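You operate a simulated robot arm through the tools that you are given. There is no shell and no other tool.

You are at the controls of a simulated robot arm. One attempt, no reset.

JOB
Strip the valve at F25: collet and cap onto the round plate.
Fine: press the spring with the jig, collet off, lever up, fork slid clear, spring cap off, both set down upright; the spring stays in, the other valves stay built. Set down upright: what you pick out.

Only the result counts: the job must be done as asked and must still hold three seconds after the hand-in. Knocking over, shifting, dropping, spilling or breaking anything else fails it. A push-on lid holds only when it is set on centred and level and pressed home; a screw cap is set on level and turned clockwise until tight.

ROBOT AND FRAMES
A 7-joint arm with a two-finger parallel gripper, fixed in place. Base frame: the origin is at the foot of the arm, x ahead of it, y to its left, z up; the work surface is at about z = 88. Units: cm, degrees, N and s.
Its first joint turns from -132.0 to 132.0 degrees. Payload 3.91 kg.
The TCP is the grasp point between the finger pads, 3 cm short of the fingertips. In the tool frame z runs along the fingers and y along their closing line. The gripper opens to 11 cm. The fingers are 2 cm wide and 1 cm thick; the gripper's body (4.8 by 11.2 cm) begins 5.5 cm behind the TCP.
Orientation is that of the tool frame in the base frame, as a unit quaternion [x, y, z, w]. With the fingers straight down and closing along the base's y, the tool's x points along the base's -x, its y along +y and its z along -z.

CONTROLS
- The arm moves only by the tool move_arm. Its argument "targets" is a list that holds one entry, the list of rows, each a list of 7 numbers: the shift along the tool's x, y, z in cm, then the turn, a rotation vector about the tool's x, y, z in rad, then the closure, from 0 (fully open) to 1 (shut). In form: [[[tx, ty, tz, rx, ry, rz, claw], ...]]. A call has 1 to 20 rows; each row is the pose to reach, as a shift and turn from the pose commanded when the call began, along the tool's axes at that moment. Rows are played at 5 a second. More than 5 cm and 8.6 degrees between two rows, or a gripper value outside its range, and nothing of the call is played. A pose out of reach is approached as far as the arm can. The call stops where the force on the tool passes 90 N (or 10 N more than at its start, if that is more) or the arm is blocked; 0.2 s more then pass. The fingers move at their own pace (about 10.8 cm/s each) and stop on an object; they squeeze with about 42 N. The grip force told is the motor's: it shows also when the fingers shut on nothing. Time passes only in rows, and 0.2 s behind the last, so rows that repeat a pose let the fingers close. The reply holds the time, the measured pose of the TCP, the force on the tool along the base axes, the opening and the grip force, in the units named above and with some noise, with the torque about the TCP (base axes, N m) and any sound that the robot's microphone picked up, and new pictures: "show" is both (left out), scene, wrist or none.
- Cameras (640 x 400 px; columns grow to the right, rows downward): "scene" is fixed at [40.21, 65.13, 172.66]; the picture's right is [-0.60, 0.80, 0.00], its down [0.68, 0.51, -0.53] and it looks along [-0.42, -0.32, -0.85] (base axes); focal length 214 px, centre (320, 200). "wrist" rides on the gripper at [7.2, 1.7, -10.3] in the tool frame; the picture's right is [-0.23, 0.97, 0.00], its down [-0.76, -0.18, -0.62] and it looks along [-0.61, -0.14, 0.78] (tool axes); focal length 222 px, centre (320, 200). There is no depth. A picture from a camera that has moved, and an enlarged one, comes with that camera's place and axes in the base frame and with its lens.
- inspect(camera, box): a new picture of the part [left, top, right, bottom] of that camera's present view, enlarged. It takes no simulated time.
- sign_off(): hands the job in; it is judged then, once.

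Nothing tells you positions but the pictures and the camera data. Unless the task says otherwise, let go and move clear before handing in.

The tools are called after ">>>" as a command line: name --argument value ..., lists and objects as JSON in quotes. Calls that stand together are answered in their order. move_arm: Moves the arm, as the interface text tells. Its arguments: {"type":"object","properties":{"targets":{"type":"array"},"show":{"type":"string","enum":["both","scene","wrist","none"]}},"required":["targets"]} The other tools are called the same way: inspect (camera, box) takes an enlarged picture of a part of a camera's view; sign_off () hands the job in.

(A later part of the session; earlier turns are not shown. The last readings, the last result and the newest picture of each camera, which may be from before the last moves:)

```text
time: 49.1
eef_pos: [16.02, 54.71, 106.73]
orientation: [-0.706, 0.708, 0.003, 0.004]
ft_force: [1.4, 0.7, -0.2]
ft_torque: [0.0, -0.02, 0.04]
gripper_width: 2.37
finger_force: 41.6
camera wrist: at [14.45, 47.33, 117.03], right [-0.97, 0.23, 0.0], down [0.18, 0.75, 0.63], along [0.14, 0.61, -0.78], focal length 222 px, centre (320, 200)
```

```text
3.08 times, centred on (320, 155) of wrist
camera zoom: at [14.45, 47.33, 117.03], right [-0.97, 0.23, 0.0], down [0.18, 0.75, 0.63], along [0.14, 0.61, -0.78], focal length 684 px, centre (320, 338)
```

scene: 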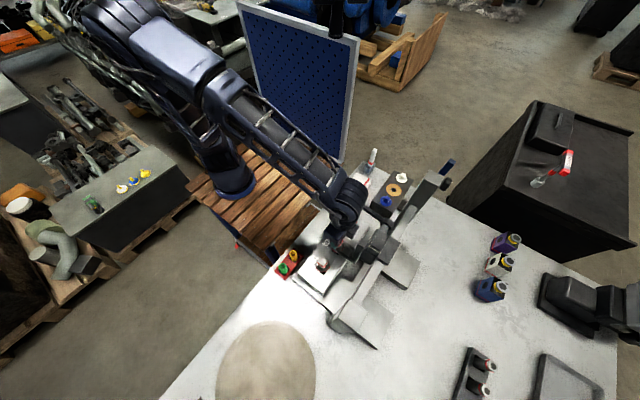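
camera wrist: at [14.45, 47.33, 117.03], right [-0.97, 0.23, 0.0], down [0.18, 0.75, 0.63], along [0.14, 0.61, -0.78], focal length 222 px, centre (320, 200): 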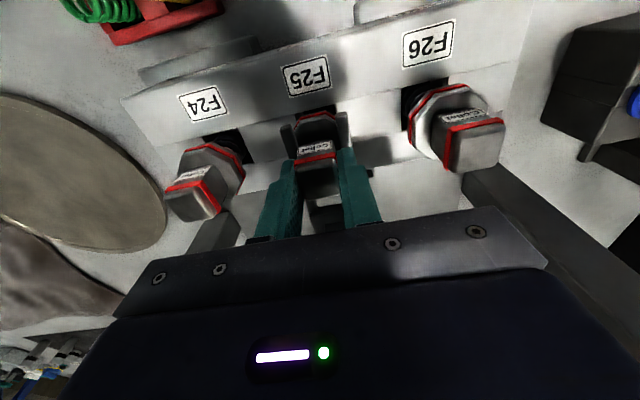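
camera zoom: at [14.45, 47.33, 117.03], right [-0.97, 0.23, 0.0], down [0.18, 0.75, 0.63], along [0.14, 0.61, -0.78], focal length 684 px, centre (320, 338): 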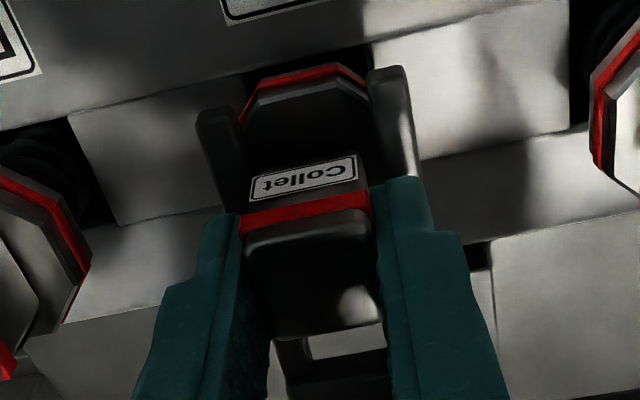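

The collet is gripped at 2.37 cm. I'll lift straight up slowly and watch the force.

>>> move_arm --targets '[[[0, 0, -0.4, 0, 0, 0, 1], [0, 0, -0.8, 0, 0, 0, 1], [0, 0, -1.4, 0, 0, 0, 1], [0, 0, -2.0, 0, 0, 0, 1], [0, 0, -3.0, 0, 0, 0, 1], [0, 0, -4.0, 0, 0, 0, 1]]]'

>>> inspect --camera "wrist" --box '[240, 70, 400, 220]'

```text
time: 50.5
eef_pos: [16.08, 54.56, 110.69]
orientation: [-0.706, 0.708, 0.003, 0.005]
ft_force: [0.7, 0.1, 1.1]
ft_torque: [-0.02, 0.01, -0.02]
gripper_width: 2.36
finger_force: 41.8
camera wrist: at [14.46, 47.27, 121.04], right [-0.97, 0.23, 0.0], down [0.18, 0.76, 0.63], along [0.14, 0.61, -0.78], focal length 222 px, centre (320, 200)
```

scene: 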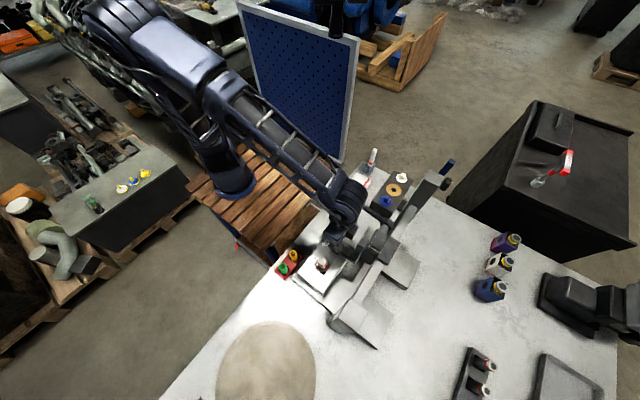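
wrist: 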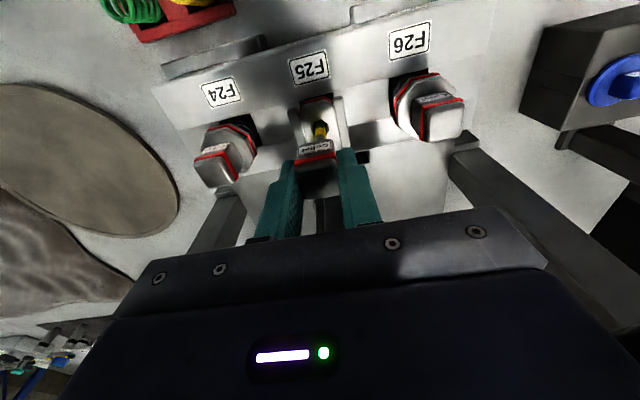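

```text
2.67 times, centred on (320, 145) of wrist
camera zoom: at [14.46, 47.27, 121.04], right [-0.97, 0.23, 0.0], down [0.18, 0.76, 0.63], along [0.14, 0.61, -0.78], focal length 592 px, centre (320, 347)
```

zoom: 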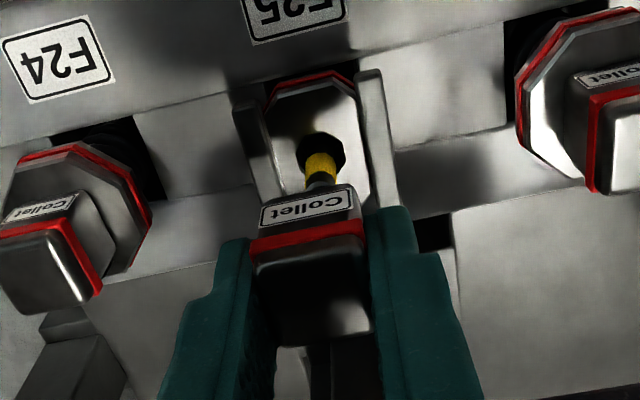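

The collet is off and the yellow stem shows through the cap. I'll raise it, turn the wrist back on the way, and carry it over the round plate.

>>> move_arm --targets '[[[0, 0, -4.5, 0, 0, 0, 1], [0, 0, -9, 0, 0, 0, 1], [0, 0, -13.5, 0, 0, 0, 1], [0.1, -3, -13.5, 0, 0, 0.13, 1], [0.2, -6, -13.5, 0, 0, 0.26, 1], [0.3, -9, -13.5, 0, 0, 0.39, 1], [0.4, -12, -13.5, 0, 0, 0.52, 1], [0.5, -15, -13.5, 0, 0, 0.65, 1], [0.6, -18, -13.5, 0, 0, 0.78, 1], [0.8, -21, -13.5, 0, 0, 0.91, 1], [1.0, -24, -13.5, 0, 0, 1.04, 1], [1.1, -27, -13.5, 0, 0, 1.17, 1], [1.2, -30, -13.5, 0, 0, 1.3, 1], [1.4, -33, -13.5, 0, 0, 1.43, 1], [1.5, -36, -13.5, 0, 0, 1.56, 1]]]'

```text
time: 53.8
eef_pos: [51.97, 52.91, 124.23]
orientation: [-0.004, 1.0, 0.006, 0.001]
ft_force: [0.2, -0.3, -1.1]
ft_torque: [0.03, -0.04, -0.02]
gripper_width: 2.38
finger_force: 41.8
camera wrist: at [44.83, 54.43, 134.66], right [0.22, 0.98, 0.01], down [0.76, -0.18, 0.62], along [0.61, -0.13, -0.78], focal length 222 px, centre (320, 200)
```

scene: 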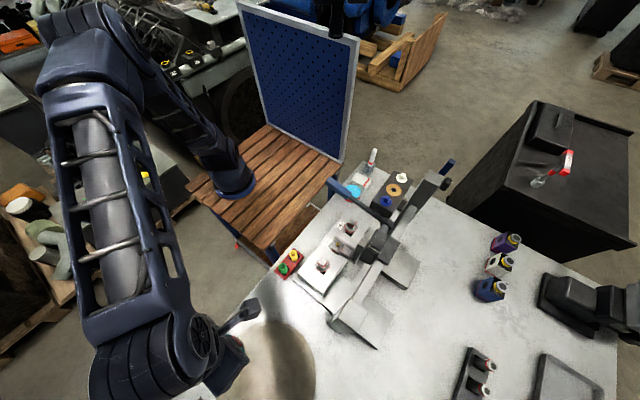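
wrist: 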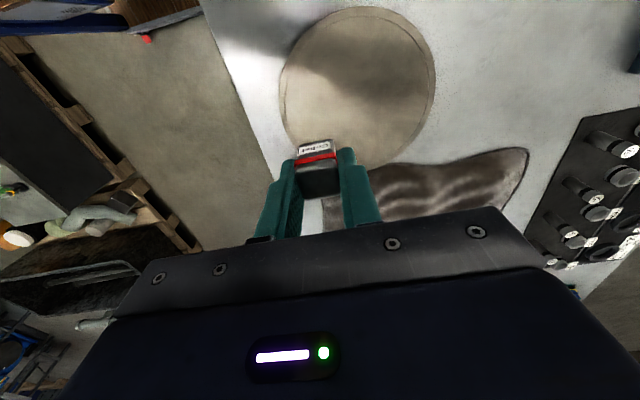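

The plate is below, centred near (56.5, 59) with a radius of about 14.6 cm. I'll lower the collet over it, stopping high to look.

>>> move_arm --targets '[[[-0.5, 0.5, 4.5, 0, 0, 0, 1], [-1.0, 1.0, 9, 0, 0, 0, 1], [-1.5, 1.5, 13.5, 0, 0, 0, 1], [-1.5, 1.5, 18, 0, 0, 0, 1], [-1.5, 1.5, 22, 0, 0, 0, 1], [-1.5, 1.5, 25.5, 0, 0, 0, 1]]]'

>>> inspect --camera "wrist" --box '[240, 70, 400, 220]'

```text
time: 55.1
eef_pos: [53.56, 54.7, 98.65]
orientation: [-0.004, 1.0, 0.005, 0.001]
ft_force: [0.0, 0.3, -0.7]
ft_torque: [-0.03, 0.01, -0.03]
gripper_width: 2.34
finger_force: 42.0
camera wrist: at [46.36, 56.15, 109.19], right [0.22, 0.98, 0.01], down [0.76, -0.18, 0.62], along [0.61, -0.13, -0.78], focal length 222 px, centre (320, 200)
```

scene: 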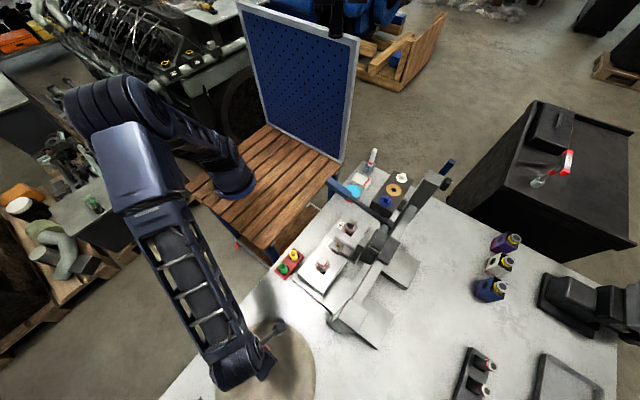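
wrist: 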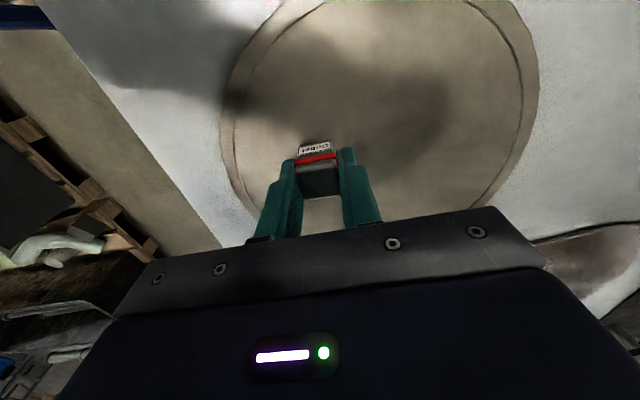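

```text
2.67 times, centred on (320, 145) of wrist
camera zoom: at [46.36, 56.15, 109.19], right [0.22, 0.98, 0.01], down [0.76, -0.18, 0.62], along [0.61, -0.13, -0.78], focal length 592 px, centre (320, 347)
```

zoom: 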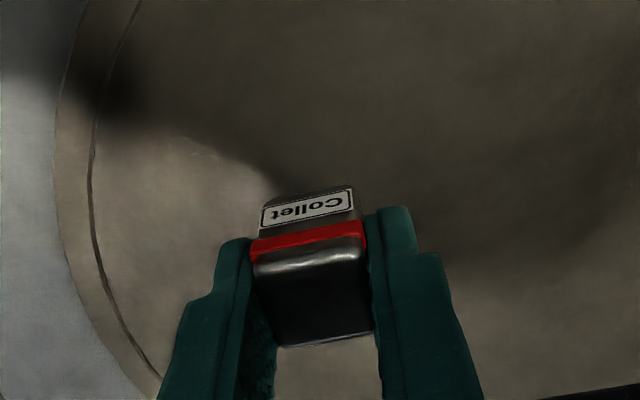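

The collet hangs upright over the plate's inner area. I'll lower in small steps until it touches.

>>> move_arm --targets '[[[0, 0, 0.6, 0, 0, 0, 1], [0, 0, 1.2, 0, 0, 0, 1], [0, 0, 1.8, 0, 0, 0, 1], [0, 0, 2.4, 0, 0, 0, 1], [0, 0, 2.8, 0, 0, 0, 1], [0, 0, 3.2, 0, 0, 0, 1]]]' --show "wrist"

>>> inspect --camera "wrist" --box '[240, 70, 400, 220]'

```text
time: 56.5
eef_pos: [53.5, 54.84, 95.51]
orientation: [-0.004, 1.0, 0.005, 0.0]
ft_force: [0.0, -0.3, -0.5]
ft_torque: [0.01, -0.03, 0.0]
gripper_width: 2.35
finger_force: 42.6
camera wrist: at [46.37, 56.28, 105.95], right [0.22, 0.98, 0.01], down [0.76, -0.18, 0.62], along [0.61, -0.13, -0.78], focal length 222 px, centre (320, 200)
```

wrist: 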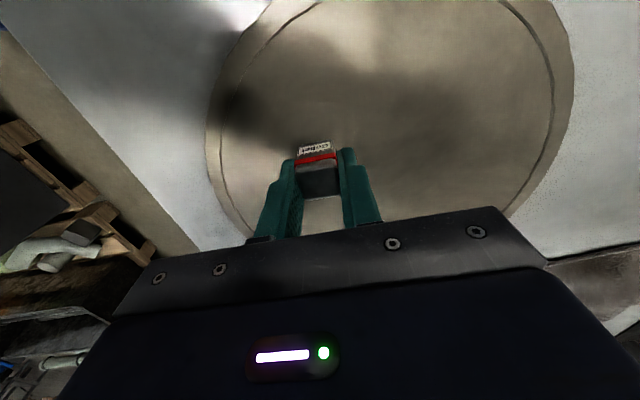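

```text
2.67 times, centred on (320, 145) of wrist
camera zoom: at [46.37, 56.28, 105.95], right [0.22, 0.98, 0.01], down [0.76, -0.18, 0.62], along [0.61, -0.13, -0.78], focal length 592 px, centre (320, 347)
```

zoom: 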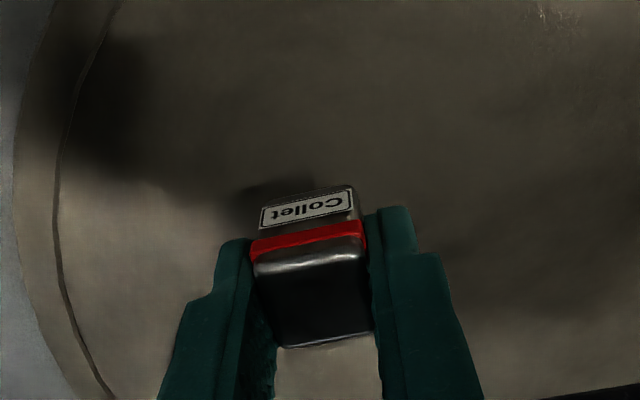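

>>> move_arm --targets '[[[0, 0, 0.3, 0, 0, 0, 1], [0, 0, 0.6, 0, 0, 0, 1], [0, 0, 0.9, 0, 0, 0, 1], [0, 0, 1.2, 0, 0, 0, 1]]]' --show "wrist"

>>> inspect --camera "wrist" --box '[240, 70, 400, 220]'

```text
time: 57.5
eef_pos: [53.57, 54.76, 94.43]
orientation: [-0.005, 1.0, 0.005, 0.001]
ft_force: [0.4, -0.3, -1.2]
ft_torque: [0.01, -0.05, 0.0]
gripper_width: 2.35
finger_force: 41.6
camera wrist: at [46.39, 56.26, 104.77], right [0.22, 0.98, 0.01], down [0.76, -0.18, 0.62], along [0.61, -0.13, -0.78], focal length 222 px, centre (320, 200)
```

wrist: 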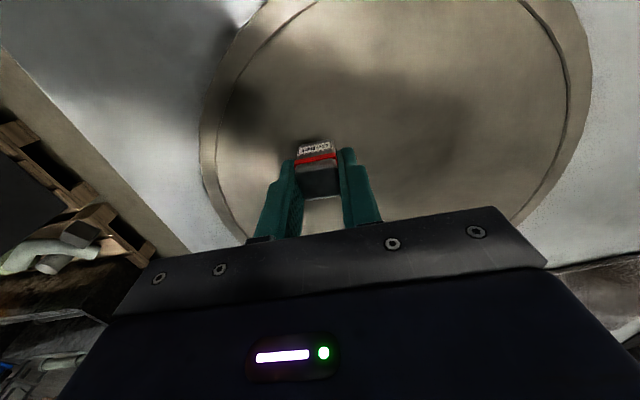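

```text
2.67 times, centred on (320, 145) of wrist
camera zoom: at [46.39, 56.26, 104.77], right [0.22, 0.98, 0.01], down [0.76, -0.18, 0.62], along [0.61, -0.13, -0.78], focal length 592 px, centre (320, 347)
```

zoom: 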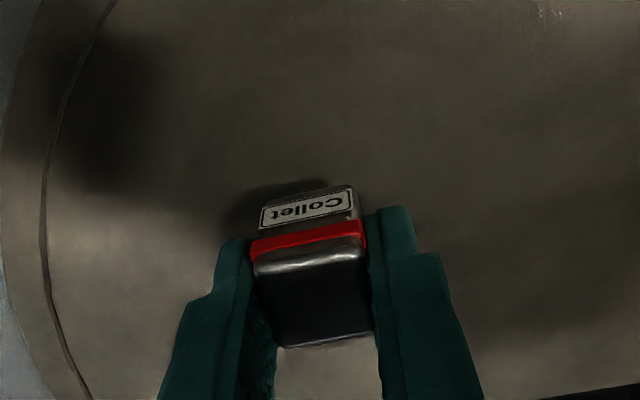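

>>> move_arm --targets '[[[0, 0, 0.25, 0, 0, 0, 1], [0, 0, 0.5, 0, 0, 0, 1], [0, 0, 0.75, 0, 0, 0, 1], [0, 0, 0.75, 0, 0, 0, 1]]]' --show "wrist"

>>> inspect --camera "wrist" --box '[240, 70, 400, 220]'

```text
time: 58.5
eef_pos: [53.49, 54.92, 93.7]
orientation: [-0.005, 1.0, 0.005, 0.001]
ft_force: [-0.6, 0.0, -0.4]
ft_torque: [0.03, -0.01, 0.01]
gripper_width: 2.35
finger_force: 42.2
camera wrist: at [46.37, 56.33, 104.03], right [0.22, 0.98, 0.01], down [0.76, -0.18, 0.62], along [0.61, -0.13, -0.78], focal length 222 px, centre (320, 200)
```

wrist: 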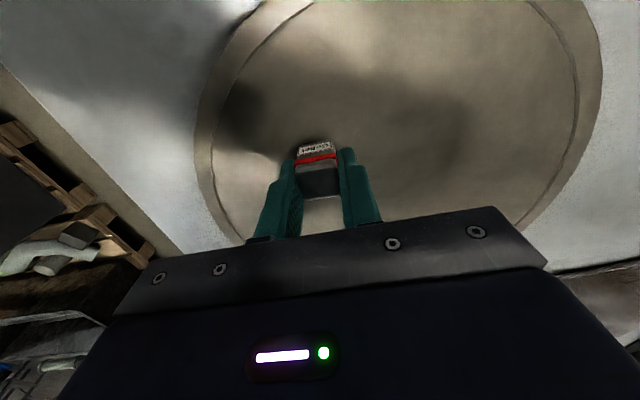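

```text
2.67 times, centred on (320, 145) of wrist
camera zoom: at [46.37, 56.33, 104.03], right [0.22, 0.98, 0.01], down [0.76, -0.18, 0.62], along [0.61, -0.13, -0.78], focal length 592 px, centre (320, 347)
```

zoom: 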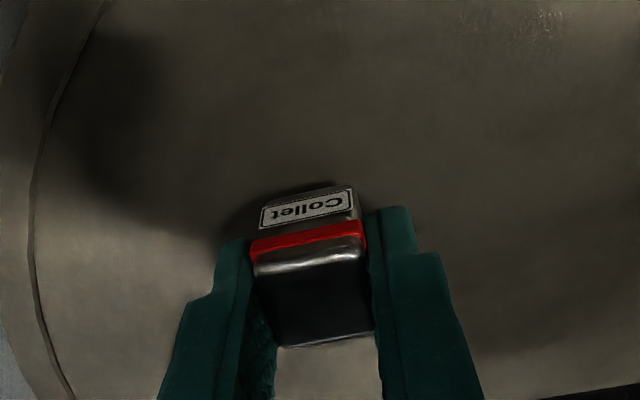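

>>> move_arm --targets '[[[0, 0, 0.2, 0, 0, 0, 1], [0, 0, 0.4, 0, 0, 0, 1], [0, 0, 0.6, 0, 0, 0, 1], [0, 0, 0.6, 0, 0, 0, 1]]]' --show "wrist"

>>> inspect --camera "wrist" --box '[240, 70, 400, 220]'

```text
time: 59.5
eef_pos: [53.59, 54.74, 93.03]
orientation: [-0.004, 1.0, 0.005, 0.001]
ft_force: [-1.6, -0.1, -0.7]
ft_torque: [-0.01, 0.0, -0.03]
gripper_width: 2.36
finger_force: 41.7
camera wrist: at [46.39, 56.28, 103.4], right [0.22, 0.98, 0.01], down [0.76, -0.18, 0.62], along [0.61, -0.13, -0.78], focal length 222 px, centre (320, 200)
```

wrist: 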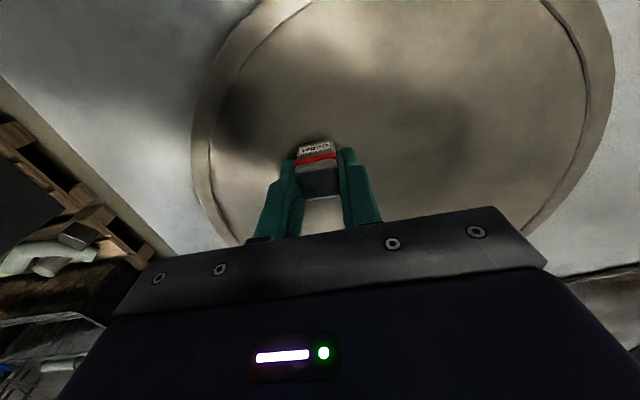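

```text
2.67 times, centred on (320, 145) of wrist
camera zoom: at [46.39, 56.28, 103.4], right [0.22, 0.98, 0.01], down [0.76, -0.18, 0.62], along [0.61, -0.13, -0.78], focal length 592 px, centre (320, 347)
```

zoom: 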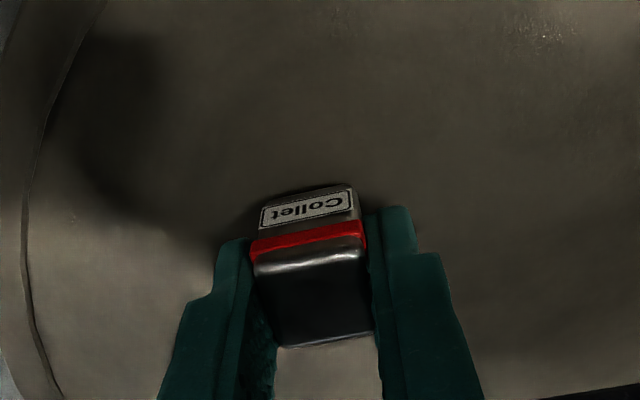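

>>> move_arm --targets '[[[0, 0, 0.12, 0, 0, 0, 1], [0, 0, 0.24, 0, 0, 0, 1], [0, 0, 0.36, 0, 0, 0, 1], [0, 0, 0.36, 0, 0, 0, 1]]]' --show "wrist"

>>> inspect --camera "wrist" --box '[240, 70, 400, 220]'

```text
time: 60.5
eef_pos: [53.54, 54.87, 92.67]
orientation: [-0.004, 1.0, 0.006, 0.001]
ft_force: [0.2, -0.9, -0.8]
ft_torque: [-0.02, -0.01, -0.02]
gripper_width: 2.36
finger_force: 42.0
camera wrist: at [46.39, 56.31, 103.03], right [0.22, 0.98, 0.01], down [0.76, -0.18, 0.62], along [0.61, -0.13, -0.78], focal length 222 px, centre (320, 200)
```

wrist: 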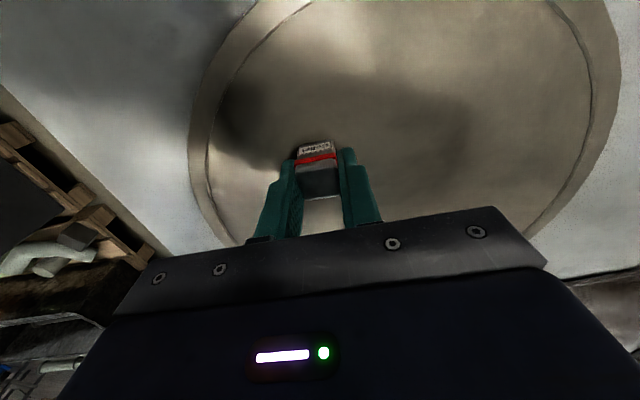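

```text
2.67 times, centred on (320, 145) of wrist
camera zoom: at [46.39, 56.31, 103.03], right [0.22, 0.98, 0.01], down [0.76, -0.18, 0.62], along [0.61, -0.13, -0.78], focal length 592 px, centre (320, 347)
```

zoom: 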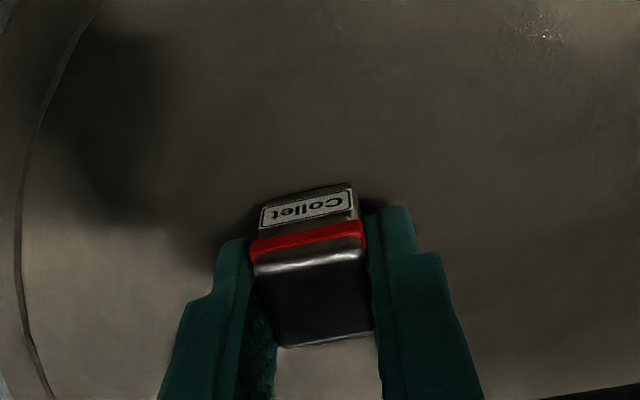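

>>> move_arm --targets '[[[0, 0, 0.1, 0, 0, 0, 1], [0, 0, 0.2, 0, 0, 0, 1], [0, 0, 0.3, 0, 0, 0, 1], [0, 0, 0.3, 0, 0, 0, 1]]]' --show "wrist"

>>> inspect --camera "wrist" --box '[270, 110, 370, 190]'

```text
time: 61.5
eef_pos: [53.63, 54.85, 92.36]
orientation: [-0.004, 1.0, 0.007, 0.001]
ft_force: [1.3, -0.3, 33.8]
ft_torque: [-0.4, -0.11, -0.02]
gripper_width: 2.37
finger_force: 42.3
camera wrist: at [46.38, 56.31, 102.88], right [0.22, 0.98, 0.01], down [0.76, -0.18, 0.62], along [0.61, -0.13, -0.78], focal length 222 px, centre (320, 200)
```

wrist: 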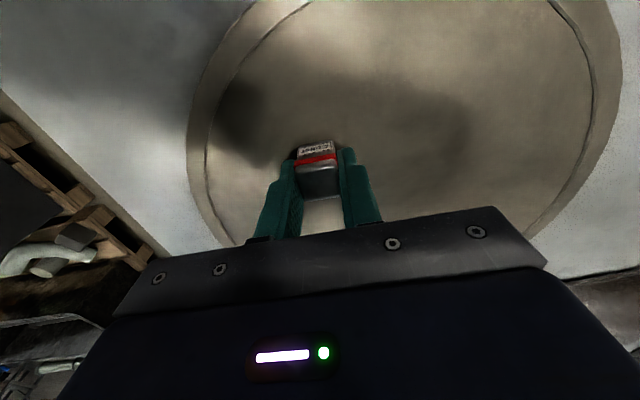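

```text
5.00 times, centred on (320, 150) of wrist
camera zoom: at [46.38, 56.31, 102.88], right [0.22, 0.98, 0.01], down [0.76, -0.18, 0.62], along [0.61, -0.13, -0.78], focal length 1111 px, centre (320, 450)
```

zoom: 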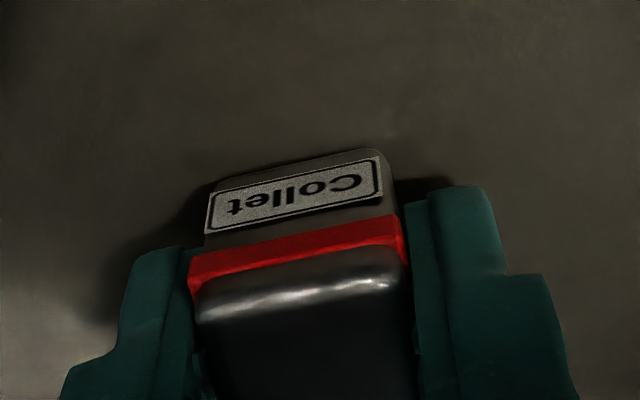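

The collet has touched the plate (34 N). I'll ease off slightly, then open the fingers gently.

>>> move_arm --targets '[[[0, 0, -0.08, 0, 0, 0, 1], [0, 0, -0.08, 0, 0, 0, 0.75], [0, 0, -0.08, 0, 0, 0, 0.65], [0, 0, -0.08, 0, 0, 0, 0.55], [0, 0, -0.08, 0, 0, 0, 0.5]]]' --show "wrist"

>>> inspect --camera "wrist" --box '[240, 100, 400, 220]'

```text
time: 62.8
eef_pos: [53.5, 54.81, 92.4]
orientation: [-0.004, 1.0, 0.005, 0.001]
ft_force: [0.6, -0.1, -0.4]
ft_torque: [0.04, 0.01, -0.01]
gripper_width: 5.51
finger_force: 0.0
camera wrist: at [46.39, 56.31, 102.8], right [0.22, 0.98, 0.01], down [0.76, -0.18, 0.62], along [0.61, -0.13, -0.78], focal length 222 px, centre (320, 200)
```

wrist: 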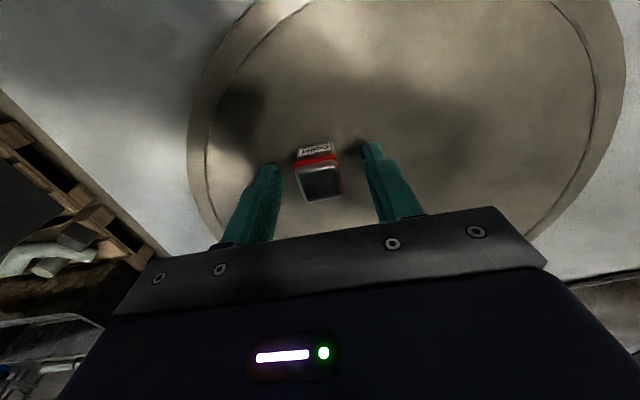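

```text
3.33 times, centred on (320, 160) of wrist
camera zoom: at [46.39, 56.31, 102.8], right [0.22, 0.98, 0.01], down [0.76, -0.18, 0.62], along [0.61, -0.13, -0.78], focal length 740 px, centre (320, 333)
```

zoom: 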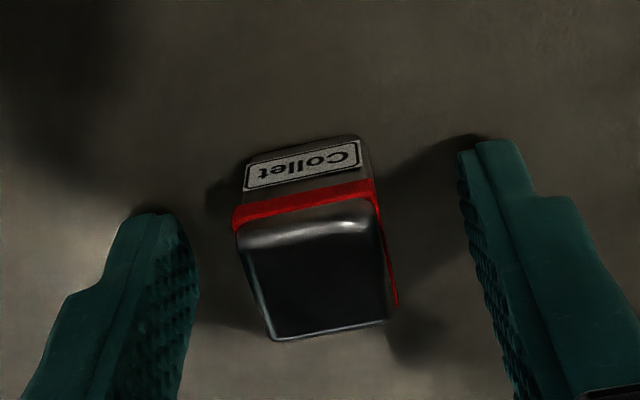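

The collet stands upright on the plate. I'll rise clear and return above the lowered lever.

>>> move_arm --targets '[[[0, 0, -2, 0, 0, 0, 0.5], [0, 0, -5, 0, 0, 0, 0.5], [0, 0, -9.5, 0, 0, 0, 0.5], [0, 0, -14, 0, 0, 0, 0.5], [0, 0, -18.5, 0, 0, 0, 0.5], [0, 0, -23, 0, 0, 0, 0.5], [0, 0, -27.5, 0, 0, 0, 0.5], [0, 0, -32, 0, 0, 0, 0.5], [0, 0, -36.5, 0, 0, 0, 0.5], [0, 0, -39.6, 0, 0, 0, 0.5]]]'

>>> inspect --camera "wrist" --box '[240, 0, 460, 160]'

>>> inspect --camera "scene" --box '[300, 160, 460, 290]'

```text
time: 65.0
eef_pos: [53.56, 54.36, 132.08]
orientation: [-0.004, 1.0, 0.005, 0.001]
ft_force: [0.4, 0.0, -0.5]
ft_torque: [0.0, 0.01, -0.01]
gripper_width: 5.5
finger_force: 0.0
camera wrist: at [46.35, 55.89, 142.49], right [0.22, 0.98, 0.01], down [0.76, -0.18, 0.62], along [0.61, -0.13, -0.78], focal length 222 px, centre (320, 200)
```

scene: 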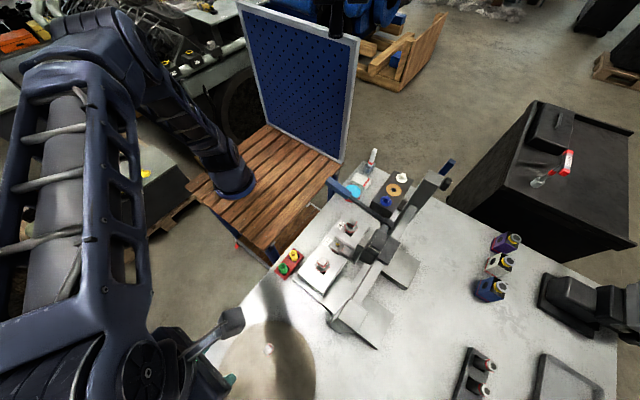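
wrist: 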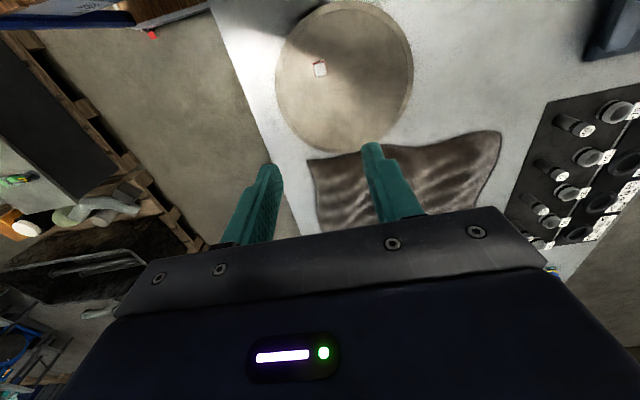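

```text
2.50 times, centred on (350, 80) of wrist
camera zoom: at [46.35, 55.89, 142.49], right [0.22, 0.98, 0.01], down [0.76, -0.18, 0.62], along [0.61, -0.13, -0.78], focal length 555 px, centre (245, 500)
```

zoom: 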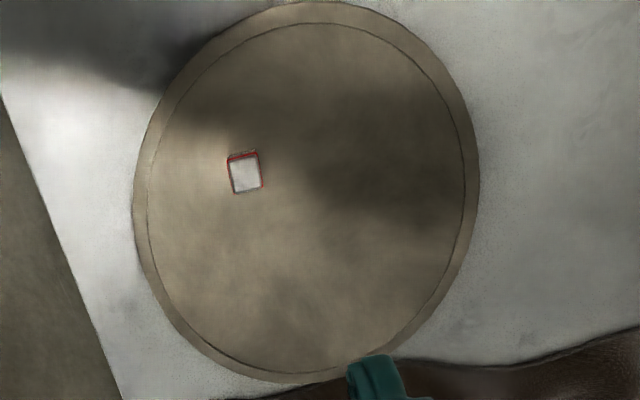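

```text
3.08 times, centred on (380, 225) of scene
camera zoom: at [40.21, 65.13, 172.66], right [-0.6, 0.8, 0.0], down [0.68, 0.51, -0.53], along [-0.42, -0.32, -0.85], focal length 660 px, centre (135, 123)
```

zoom: 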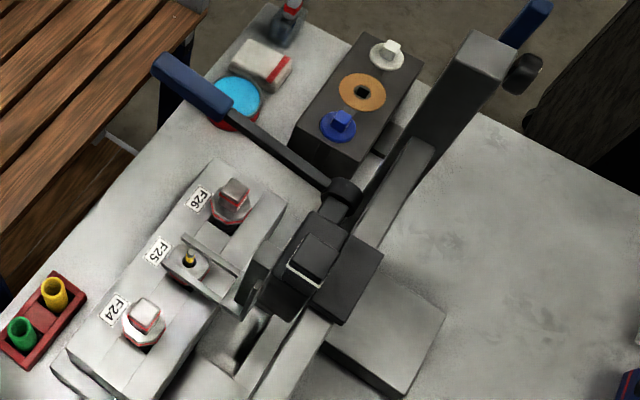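

The collet stands on the plate with plenty of room left for the cap. I'll go to the lever, turning the wrist on the way.

>>> move_arm --targets '[[[3, -0.2, 0, 0, 0, -0.11, 0.5], [6, -0.5, 0, 0, 0, -0.22, 0.5], [9, -0.7, 0, 0, 0, -0.33, 0.5], [12, -1.0, 0, 0, 0, -0.44, 0.5], [15, -1.2, 0, 0, 0, -0.55, 0.5], [18, -1.5, 0, 0, 0, -0.66, 0.5], [21, -1.8, 0, 0, 0, -0.77, 0.5], [24, -2, 0, 0, 0, -0.88, 0.5], [27, -2.3, 0, 0, 0, -0.99, 0.5], [30, -2.6, 0, 0, 0, -1.1, 0.5], [33, -2.8, 0, 0, 0, -1.2, 0.5], [36, -3, 0, 0, 0, -1.3, 0.5], [39, -3.3, 0, 0, 0, -1.4, 0.5], [42, -3.6, 0, 0, 0, -1.5, 0.5], [45.5, -3.86, 0, 0, 0, -1.56, 0.5]]]'

>>> inspect --camera "wrist" --box '[200, 0, 420, 180]'

```text
time: 68.2
eef_pos: [7.97, 50.02, 131.83]
orientation: [0.707, -0.707, -0.004, -0.004]
ft_force: [0.6, 0.1, 0.8]
ft_torque: [-0.01, 0.02, 0.0]
gripper_width: 5.54
finger_force: 0.0
camera wrist: at [6.39, 42.74, 142.22], right [-0.97, 0.23, 0.0], down [0.18, 0.76, 0.63], along [0.14, 0.61, -0.78], focal length 222 px, centre (320, 200)
```

scene: 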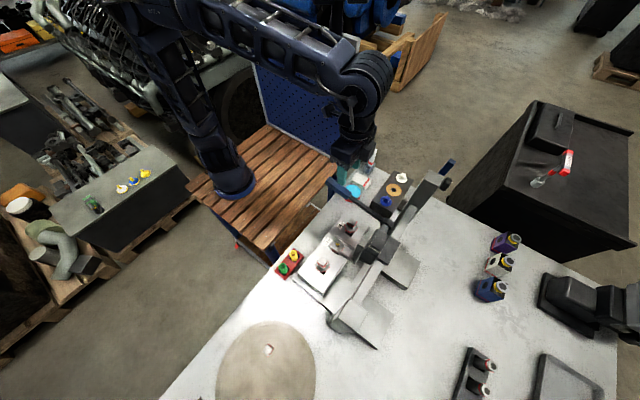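
wrist: 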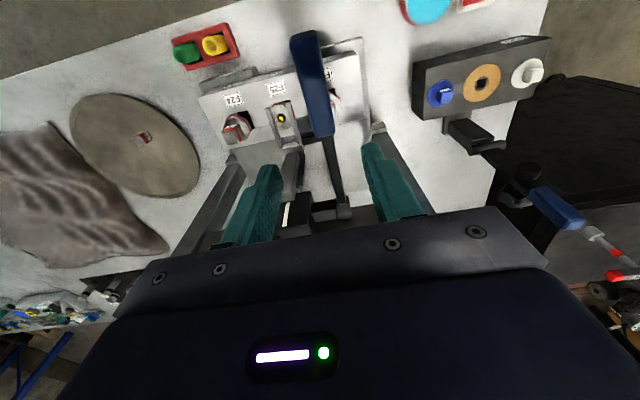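

```text
2.22 times, centred on (310, 90) of wrist
camera zoom: at [6.39, 42.74, 142.22], right [-0.97, 0.23, 0.0], down [0.18, 0.76, 0.63], along [0.14, 0.61, -0.78], focal length 494 px, centre (342, 444)
```

zoom: 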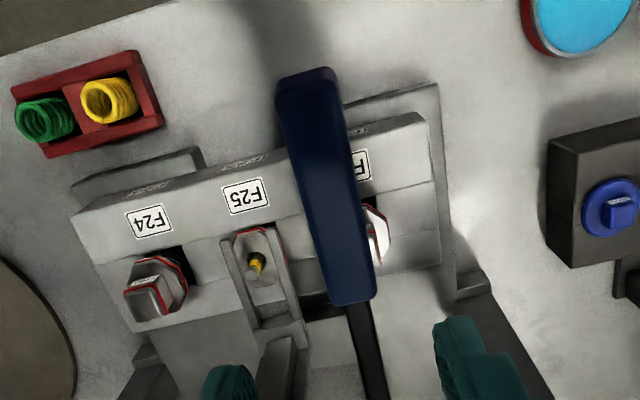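

The whole lever is visible, with the grip running from y ≈ 43.5 to 52 at x ≈ 7.85 and z ≈ 120.5. I'll lower over the grip near its end and close.

>>> move_arm --targets '[[[1.3, 0.1, 3, 0, 0, 0, 0.5], [2.6, 0.1, 6, 0, 0, 0, 0.5], [2.6, 0.1, 9, 0, 0, 0, 0.5], [2.6, 0.1, 11.3, 0, 0, 0, 0.5], [2.6, 0.1, 11.3, 0, 0, 0, 0.5]]]'

>>> inspect --camera "wrist" --box '[220, 60, 420, 220]'

>>> inspect --camera "scene" --box '[300, 140, 420, 230]'

```text
time: 69.3
eef_pos: [7.91, 47.57, 120.5]
orientation: [-0.707, 0.707, 0.003, 0.004]
ft_force: [0.0, 0.5, -0.4]
ft_torque: [-0.01, 0.04, 0.01]
gripper_width: 5.5
finger_force: 0.0
camera wrist: at [6.29, 40.23, 130.91], right [-0.97, 0.23, 0.0], down [0.18, 0.75, 0.63], along [0.14, 0.61, -0.78], focal length 222 px, centre (320, 200)
```

scene: 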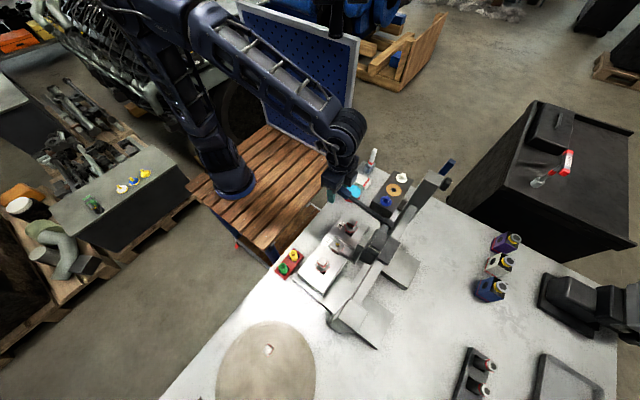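
wrist: 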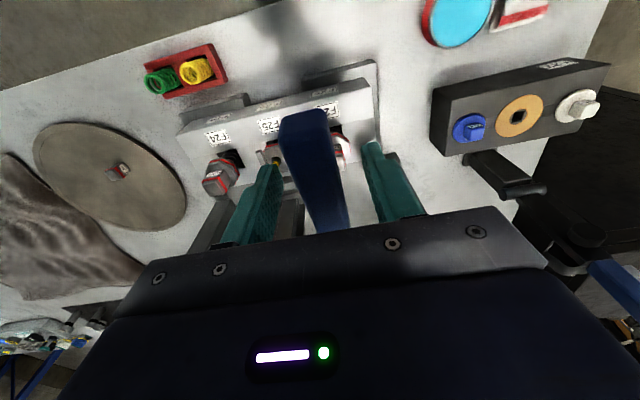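

```text
2.50 times, centred on (320, 140) of wrist
camera zoom: at [6.29, 40.23, 130.91], right [-0.97, 0.23, 0.0], down [0.18, 0.75, 0.63], along [0.14, 0.61, -0.78], focal length 555 px, centre (320, 350)
```

zoom: 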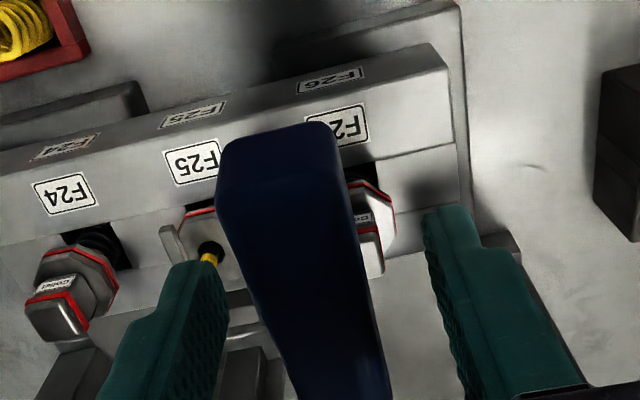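

```text
4.44 times, centred on (360, 185) of scene
camera zoom: at [40.21, 65.13, 172.66], right [-0.6, 0.8, 0.0], down [0.68, 0.51, -0.53], along [-0.42, -0.32, -0.85], focal length 953 px, centre (142, 267)
```

zoom: 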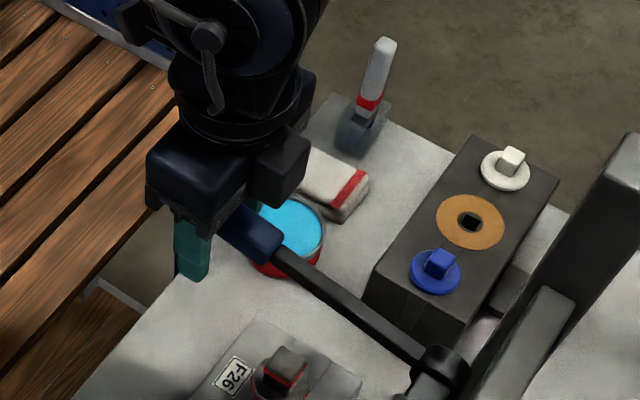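

>>> move_arm --targets '[[[0, 0, 0, 0, 0, 0, 0.7], [0, 0, 0, 0, 0, 0, 0.8], [0, 0, 0, 0, 0, 0, 1], [0, 0, 0, 0, 0, 0, 1]]]' --show "wrist"

```text
time: 70.3
eef_pos: [7.9, 47.58, 120.54]
orientation: [0.707, -0.707, -0.003, -0.004]
ft_force: [-8.0, 1.2, -2.1]
ft_torque: [-0.22, 0.05, 0.39]
gripper_width: 2.22
finger_force: 44.0
camera wrist: at [6.25, 40.24, 130.93], right [-0.97, 0.23, 0.0], down [0.18, 0.76, 0.63], along [0.14, 0.61, -0.78], focal length 222 px, centre (320, 200)
```

wrist: 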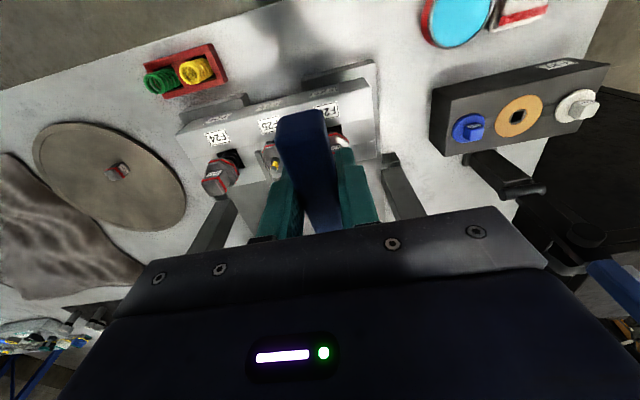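

The lever grip is held. I'll lift it along its arc, first a small test.

>>> move_arm --targets '[[[-0.1, 0.1, -0.6, 0, 0, 0, 1], [-0.25, 0.1, -1.2, 0, 0, 0, 1], [-0.4, 0.1, -1.83, 0, 0, 0, 1], [-0.7, 0.1, -2.8, 0, 0, 0, 1], [-1.05, 0.1, -3.79, 0, 0, 0, 1]]]'

>>> inspect --camera "scene" --box '[300, 140, 440, 270]'

```text
time: 71.5
eef_pos: [7.94, 48.71, 124.33]
orientation: [-0.706, 0.708, 0.003, 0.005]
ft_force: [-0.2, 1.0, -9.7]
ft_torque: [-1.32, 0.03, 0.4]
gripper_width: 2.18
finger_force: 44.9
camera wrist: at [6.24, 41.33, 134.72], right [-0.97, 0.23, 0.0], down [0.18, 0.75, 0.63], along [0.14, 0.61, -0.78], focal length 222 px, centre (320, 200)
```

scene: 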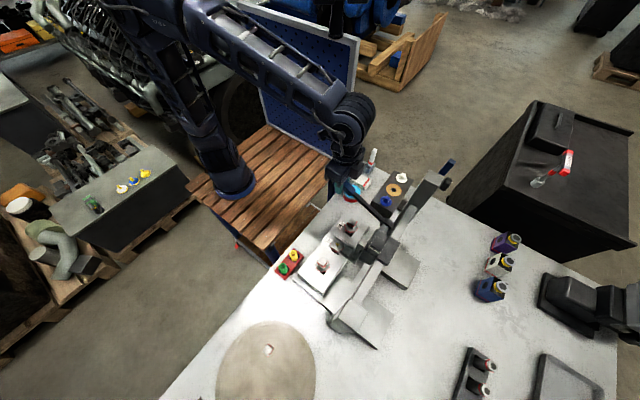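
wrist: 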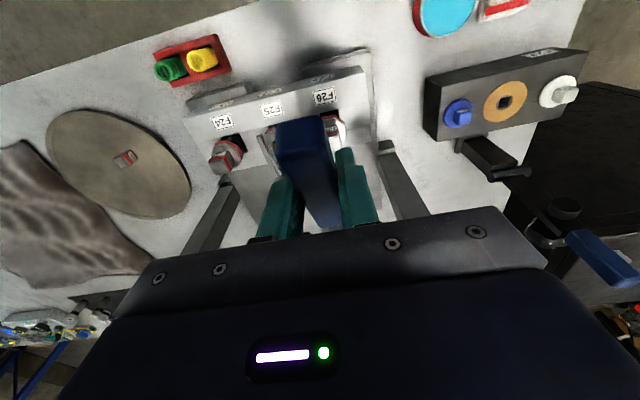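

```text
3.08 times, centred on (370, 205) of scene
camera zoom: at [40.21, 65.13, 172.66], right [-0.6, 0.8, 0.0], down [0.68, 0.51, -0.53], along [-0.42, -0.32, -0.85], focal length 660 px, centre (166, 185)
```

zoom: 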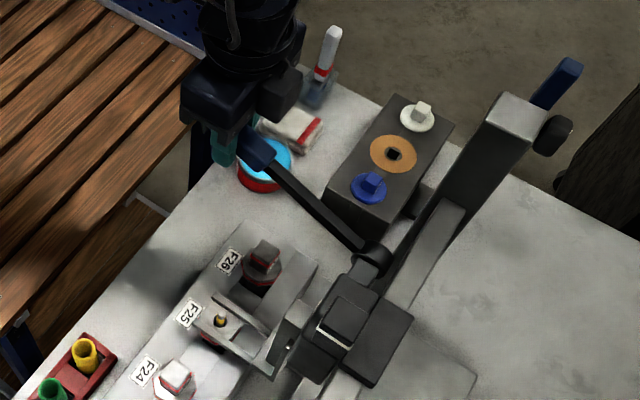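

The lever follows with about 10 N. I'll continue the arc.

>>> move_arm --targets '[[[-0.5, 0, -1.07, 0, 0, 0, 1], [-1.03, 0, -2.12, 0, 0, 0, 1], [-1.67, 0, -3.11, 0, 0, 0, 1], [-2.35, 0, -4.07, 0, 0, 0, 1], [-3.12, 0, -4.97, 0, 0, 0, 1], [-3.93, 0, -5.83, 0, 0, 0, 1], [-4.82, 0, -6.6, 0, 0, 0, 1], [-5.74, 0, -7.34, 0, 0, 0, 1], [-6.72, 0, -7.99, 0, 0, 0, 1], [-7.74, 0, -8.59, 0, 0, 0, 1], [-8.8, 0, -9.1, 0, 0, 0, 1], [-9.89, 0, -9.55, 0, 0, 0, 1]]]'

>>> inspect --camera "wrist" --box '[200, 40, 400, 240]'

```text
time: 74.2
eef_pos: [7.95, 58.44, 134.17]
orientation: [-0.706, 0.708, 0.004, 0.005]
ft_force: [-2.0, -10.2, -2.5]
ft_torque: [-1.54, 0.56, 0.32]
gripper_width: 2.18
finger_force: 44.8
camera wrist: at [6.25, 51.0, 144.4], right [-0.97, 0.23, 0.0], down [0.18, 0.75, 0.63], along [0.14, 0.62, -0.77], focal length 222 px, centre (320, 200)
```

scene: 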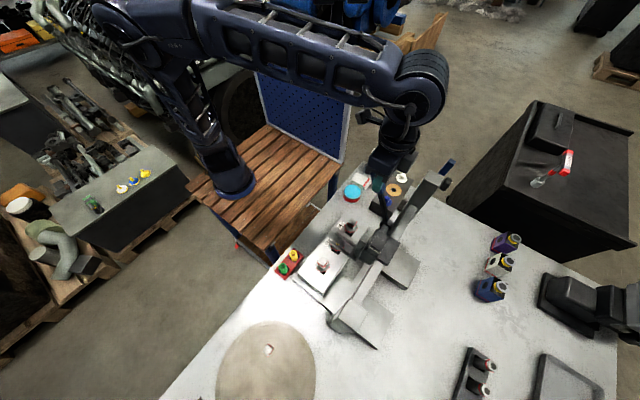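
wrist: 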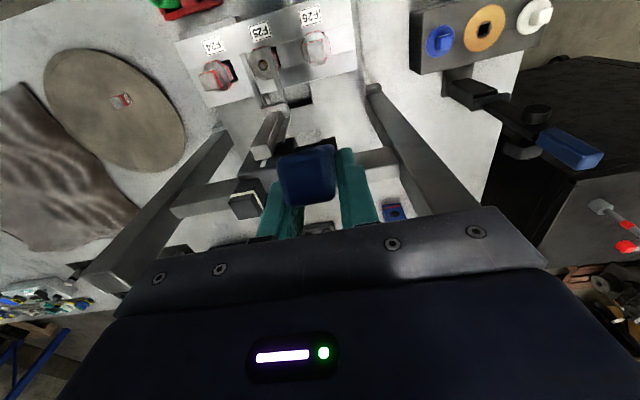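

```text
2.00 times, centred on (300, 140) of wrist
camera zoom: at [6.25, 51.0, 144.4], right [-0.97, 0.23, 0.0], down [0.18, 0.75, 0.63], along [0.14, 0.62, -0.77], focal length 444 px, centre (360, 320)
```

zoom: 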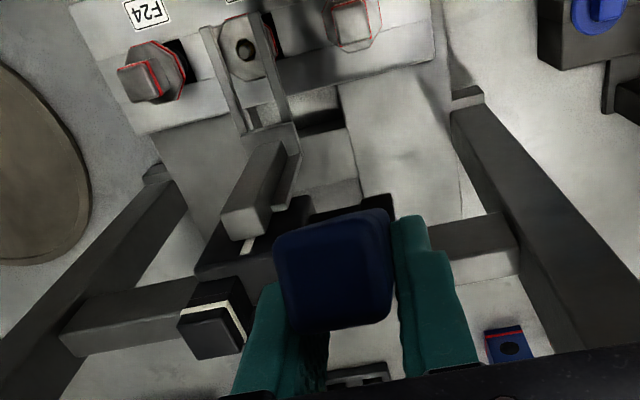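

>>> move_arm --targets '[[[-1.13, 0, -0.35, 0, 0, 0, 1], [-2.27, 0, -0.65, 0, 0, 0, 1], [-3.4, 0, -0.85, 0, 0, 0, 1], [-4.6, 0, -0.98, 0, 0, 0, 1], [-5.4, 0, -1.02, 0, 0, 0, 1], [-5.78, 0, -1.02, 0, 0, 0, 1]]]'

>>> inspect --camera "wrist" --box '[200, 0, 400, 200]'

>>> inspect --camera "scene" --box '[320, 150, 460, 270]'

```text
time: 75.5
eef_pos: [7.91, 64.11, 135.23]
orientation: [-0.706, 0.708, 0.004, 0.004]
ft_force: [-0.8, -9.6, 12.1]
ft_torque: [-1.47, 0.7, 0.22]
gripper_width: 2.19
finger_force: 45.0
camera wrist: at [6.27, 56.76, 145.5], right [-0.97, 0.23, 0.0], down [0.18, 0.75, 0.63], along [0.14, 0.62, -0.77], focal length 222 px, centre (320, 200)
```

scene: 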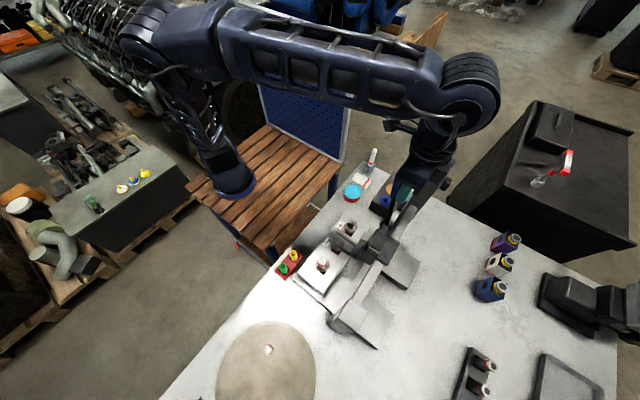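
wrist: 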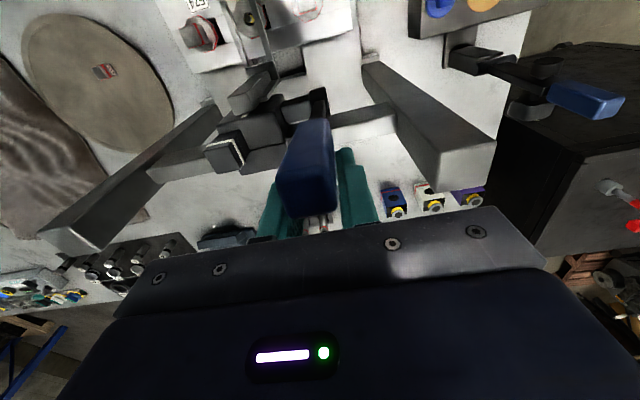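

```text
2.00 times, centred on (300, 100) of wrist
camera zoom: at [6.27, 56.76, 145.5], right [-0.97, 0.23, 0.0], down [0.18, 0.75, 0.63], along [0.14, 0.62, -0.77], focal length 444 px, centre (360, 400)
```

zoom: 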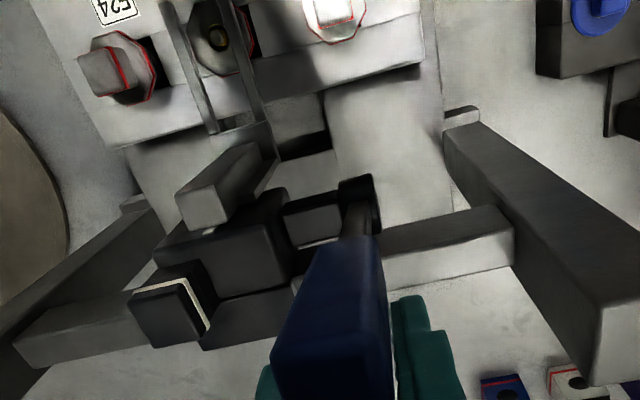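

```text
3.33 times, centred on (390, 210) of scene
camera zoom: at [40.21, 65.13, 172.66], right [-0.6, 0.8, 0.0], down [0.68, 0.51, -0.53], along [-0.42, -0.32, -0.85], focal length 715 px, centre (87, 167)
```

zoom: 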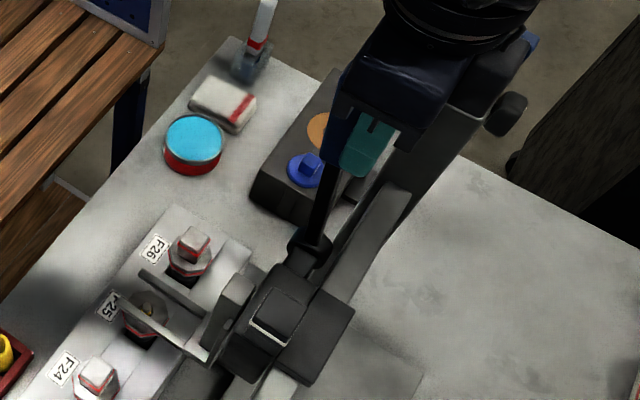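

The lever looks upright and the fork is raised. I'll push it slightly further to be sure it sits at its upper stop.

>>> move_arm --targets '[[[-0.25, 0, 0, 0, 0, 0, 1], [-0.5, 0, 0, 0, 0, 0, 1], [-0.5, 0, 0, 0, 0, 0, 1]]]' --show "wrist"

>>> inspect --camera "wrist" --box '[200, 0, 400, 220]'

```text
time: 76.3
eef_pos: [7.84, 64.65, 135.23]
orientation: [-0.706, 0.708, 0.003, 0.004]
ft_force: [-1.9, -7.3, 9.6]
ft_torque: [-1.36, 0.81, 0.15]
gripper_width: 2.19
finger_force: 45.3
camera wrist: at [6.26, 57.28, 145.5], right [-0.97, 0.23, 0.0], down [0.18, 0.75, 0.63], along [0.14, 0.62, -0.78], focal length 222 px, centre (320, 200)
```

wrist: 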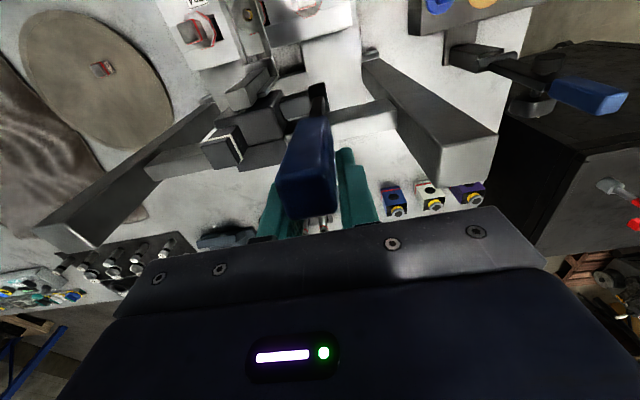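

```text
1.82 times, centred on (300, 110) of wrist
camera zoom: at [6.26, 57.28, 145.5], right [-0.97, 0.23, 0.0], down [0.18, 0.75, 0.63], along [0.14, 0.62, -0.78], focal length 404 px, centre (356, 364)
```

zoom: 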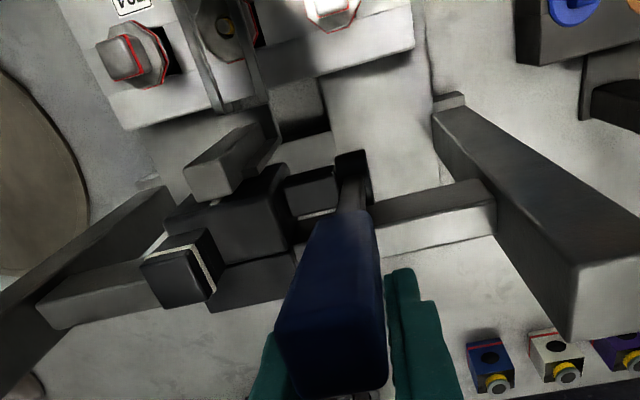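

>>> inspect --camera "scene" --box '[370, 150, 450, 240]'

>>> inspect --camera "wrist" --box '[260, 70, 400, 230]'

```text
4.44 times, centred on (410, 195) of scene
camera zoom: at [40.21, 65.13, 172.66], right [-0.6, 0.8, 0.0], down [0.68, 0.51, -0.53], along [-0.42, -0.32, -0.85], focal length 953 px, centre (-80, 222)
```

zoom: 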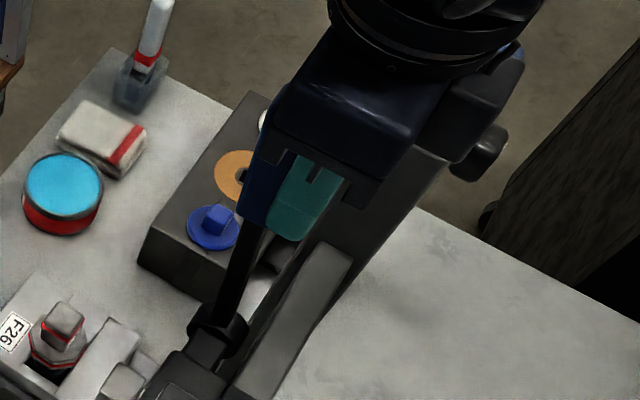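

```text
2.50 times, centred on (330, 150) of wrist
camera zoom: at [6.26, 57.28, 145.5], right [-0.97, 0.23, 0.0], down [0.18, 0.75, 0.63], along [0.14, 0.62, -0.78], focal length 555 px, centre (295, 325)
```

zoom: 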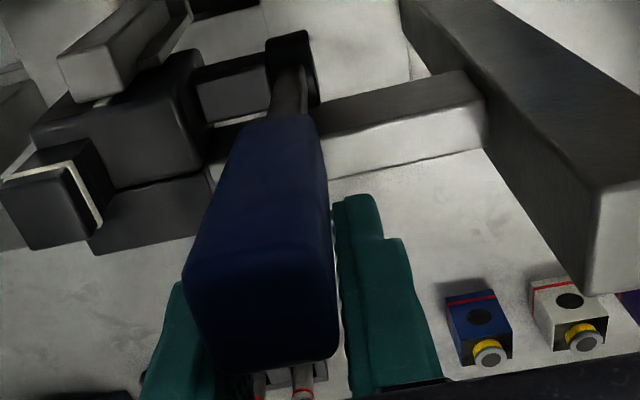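

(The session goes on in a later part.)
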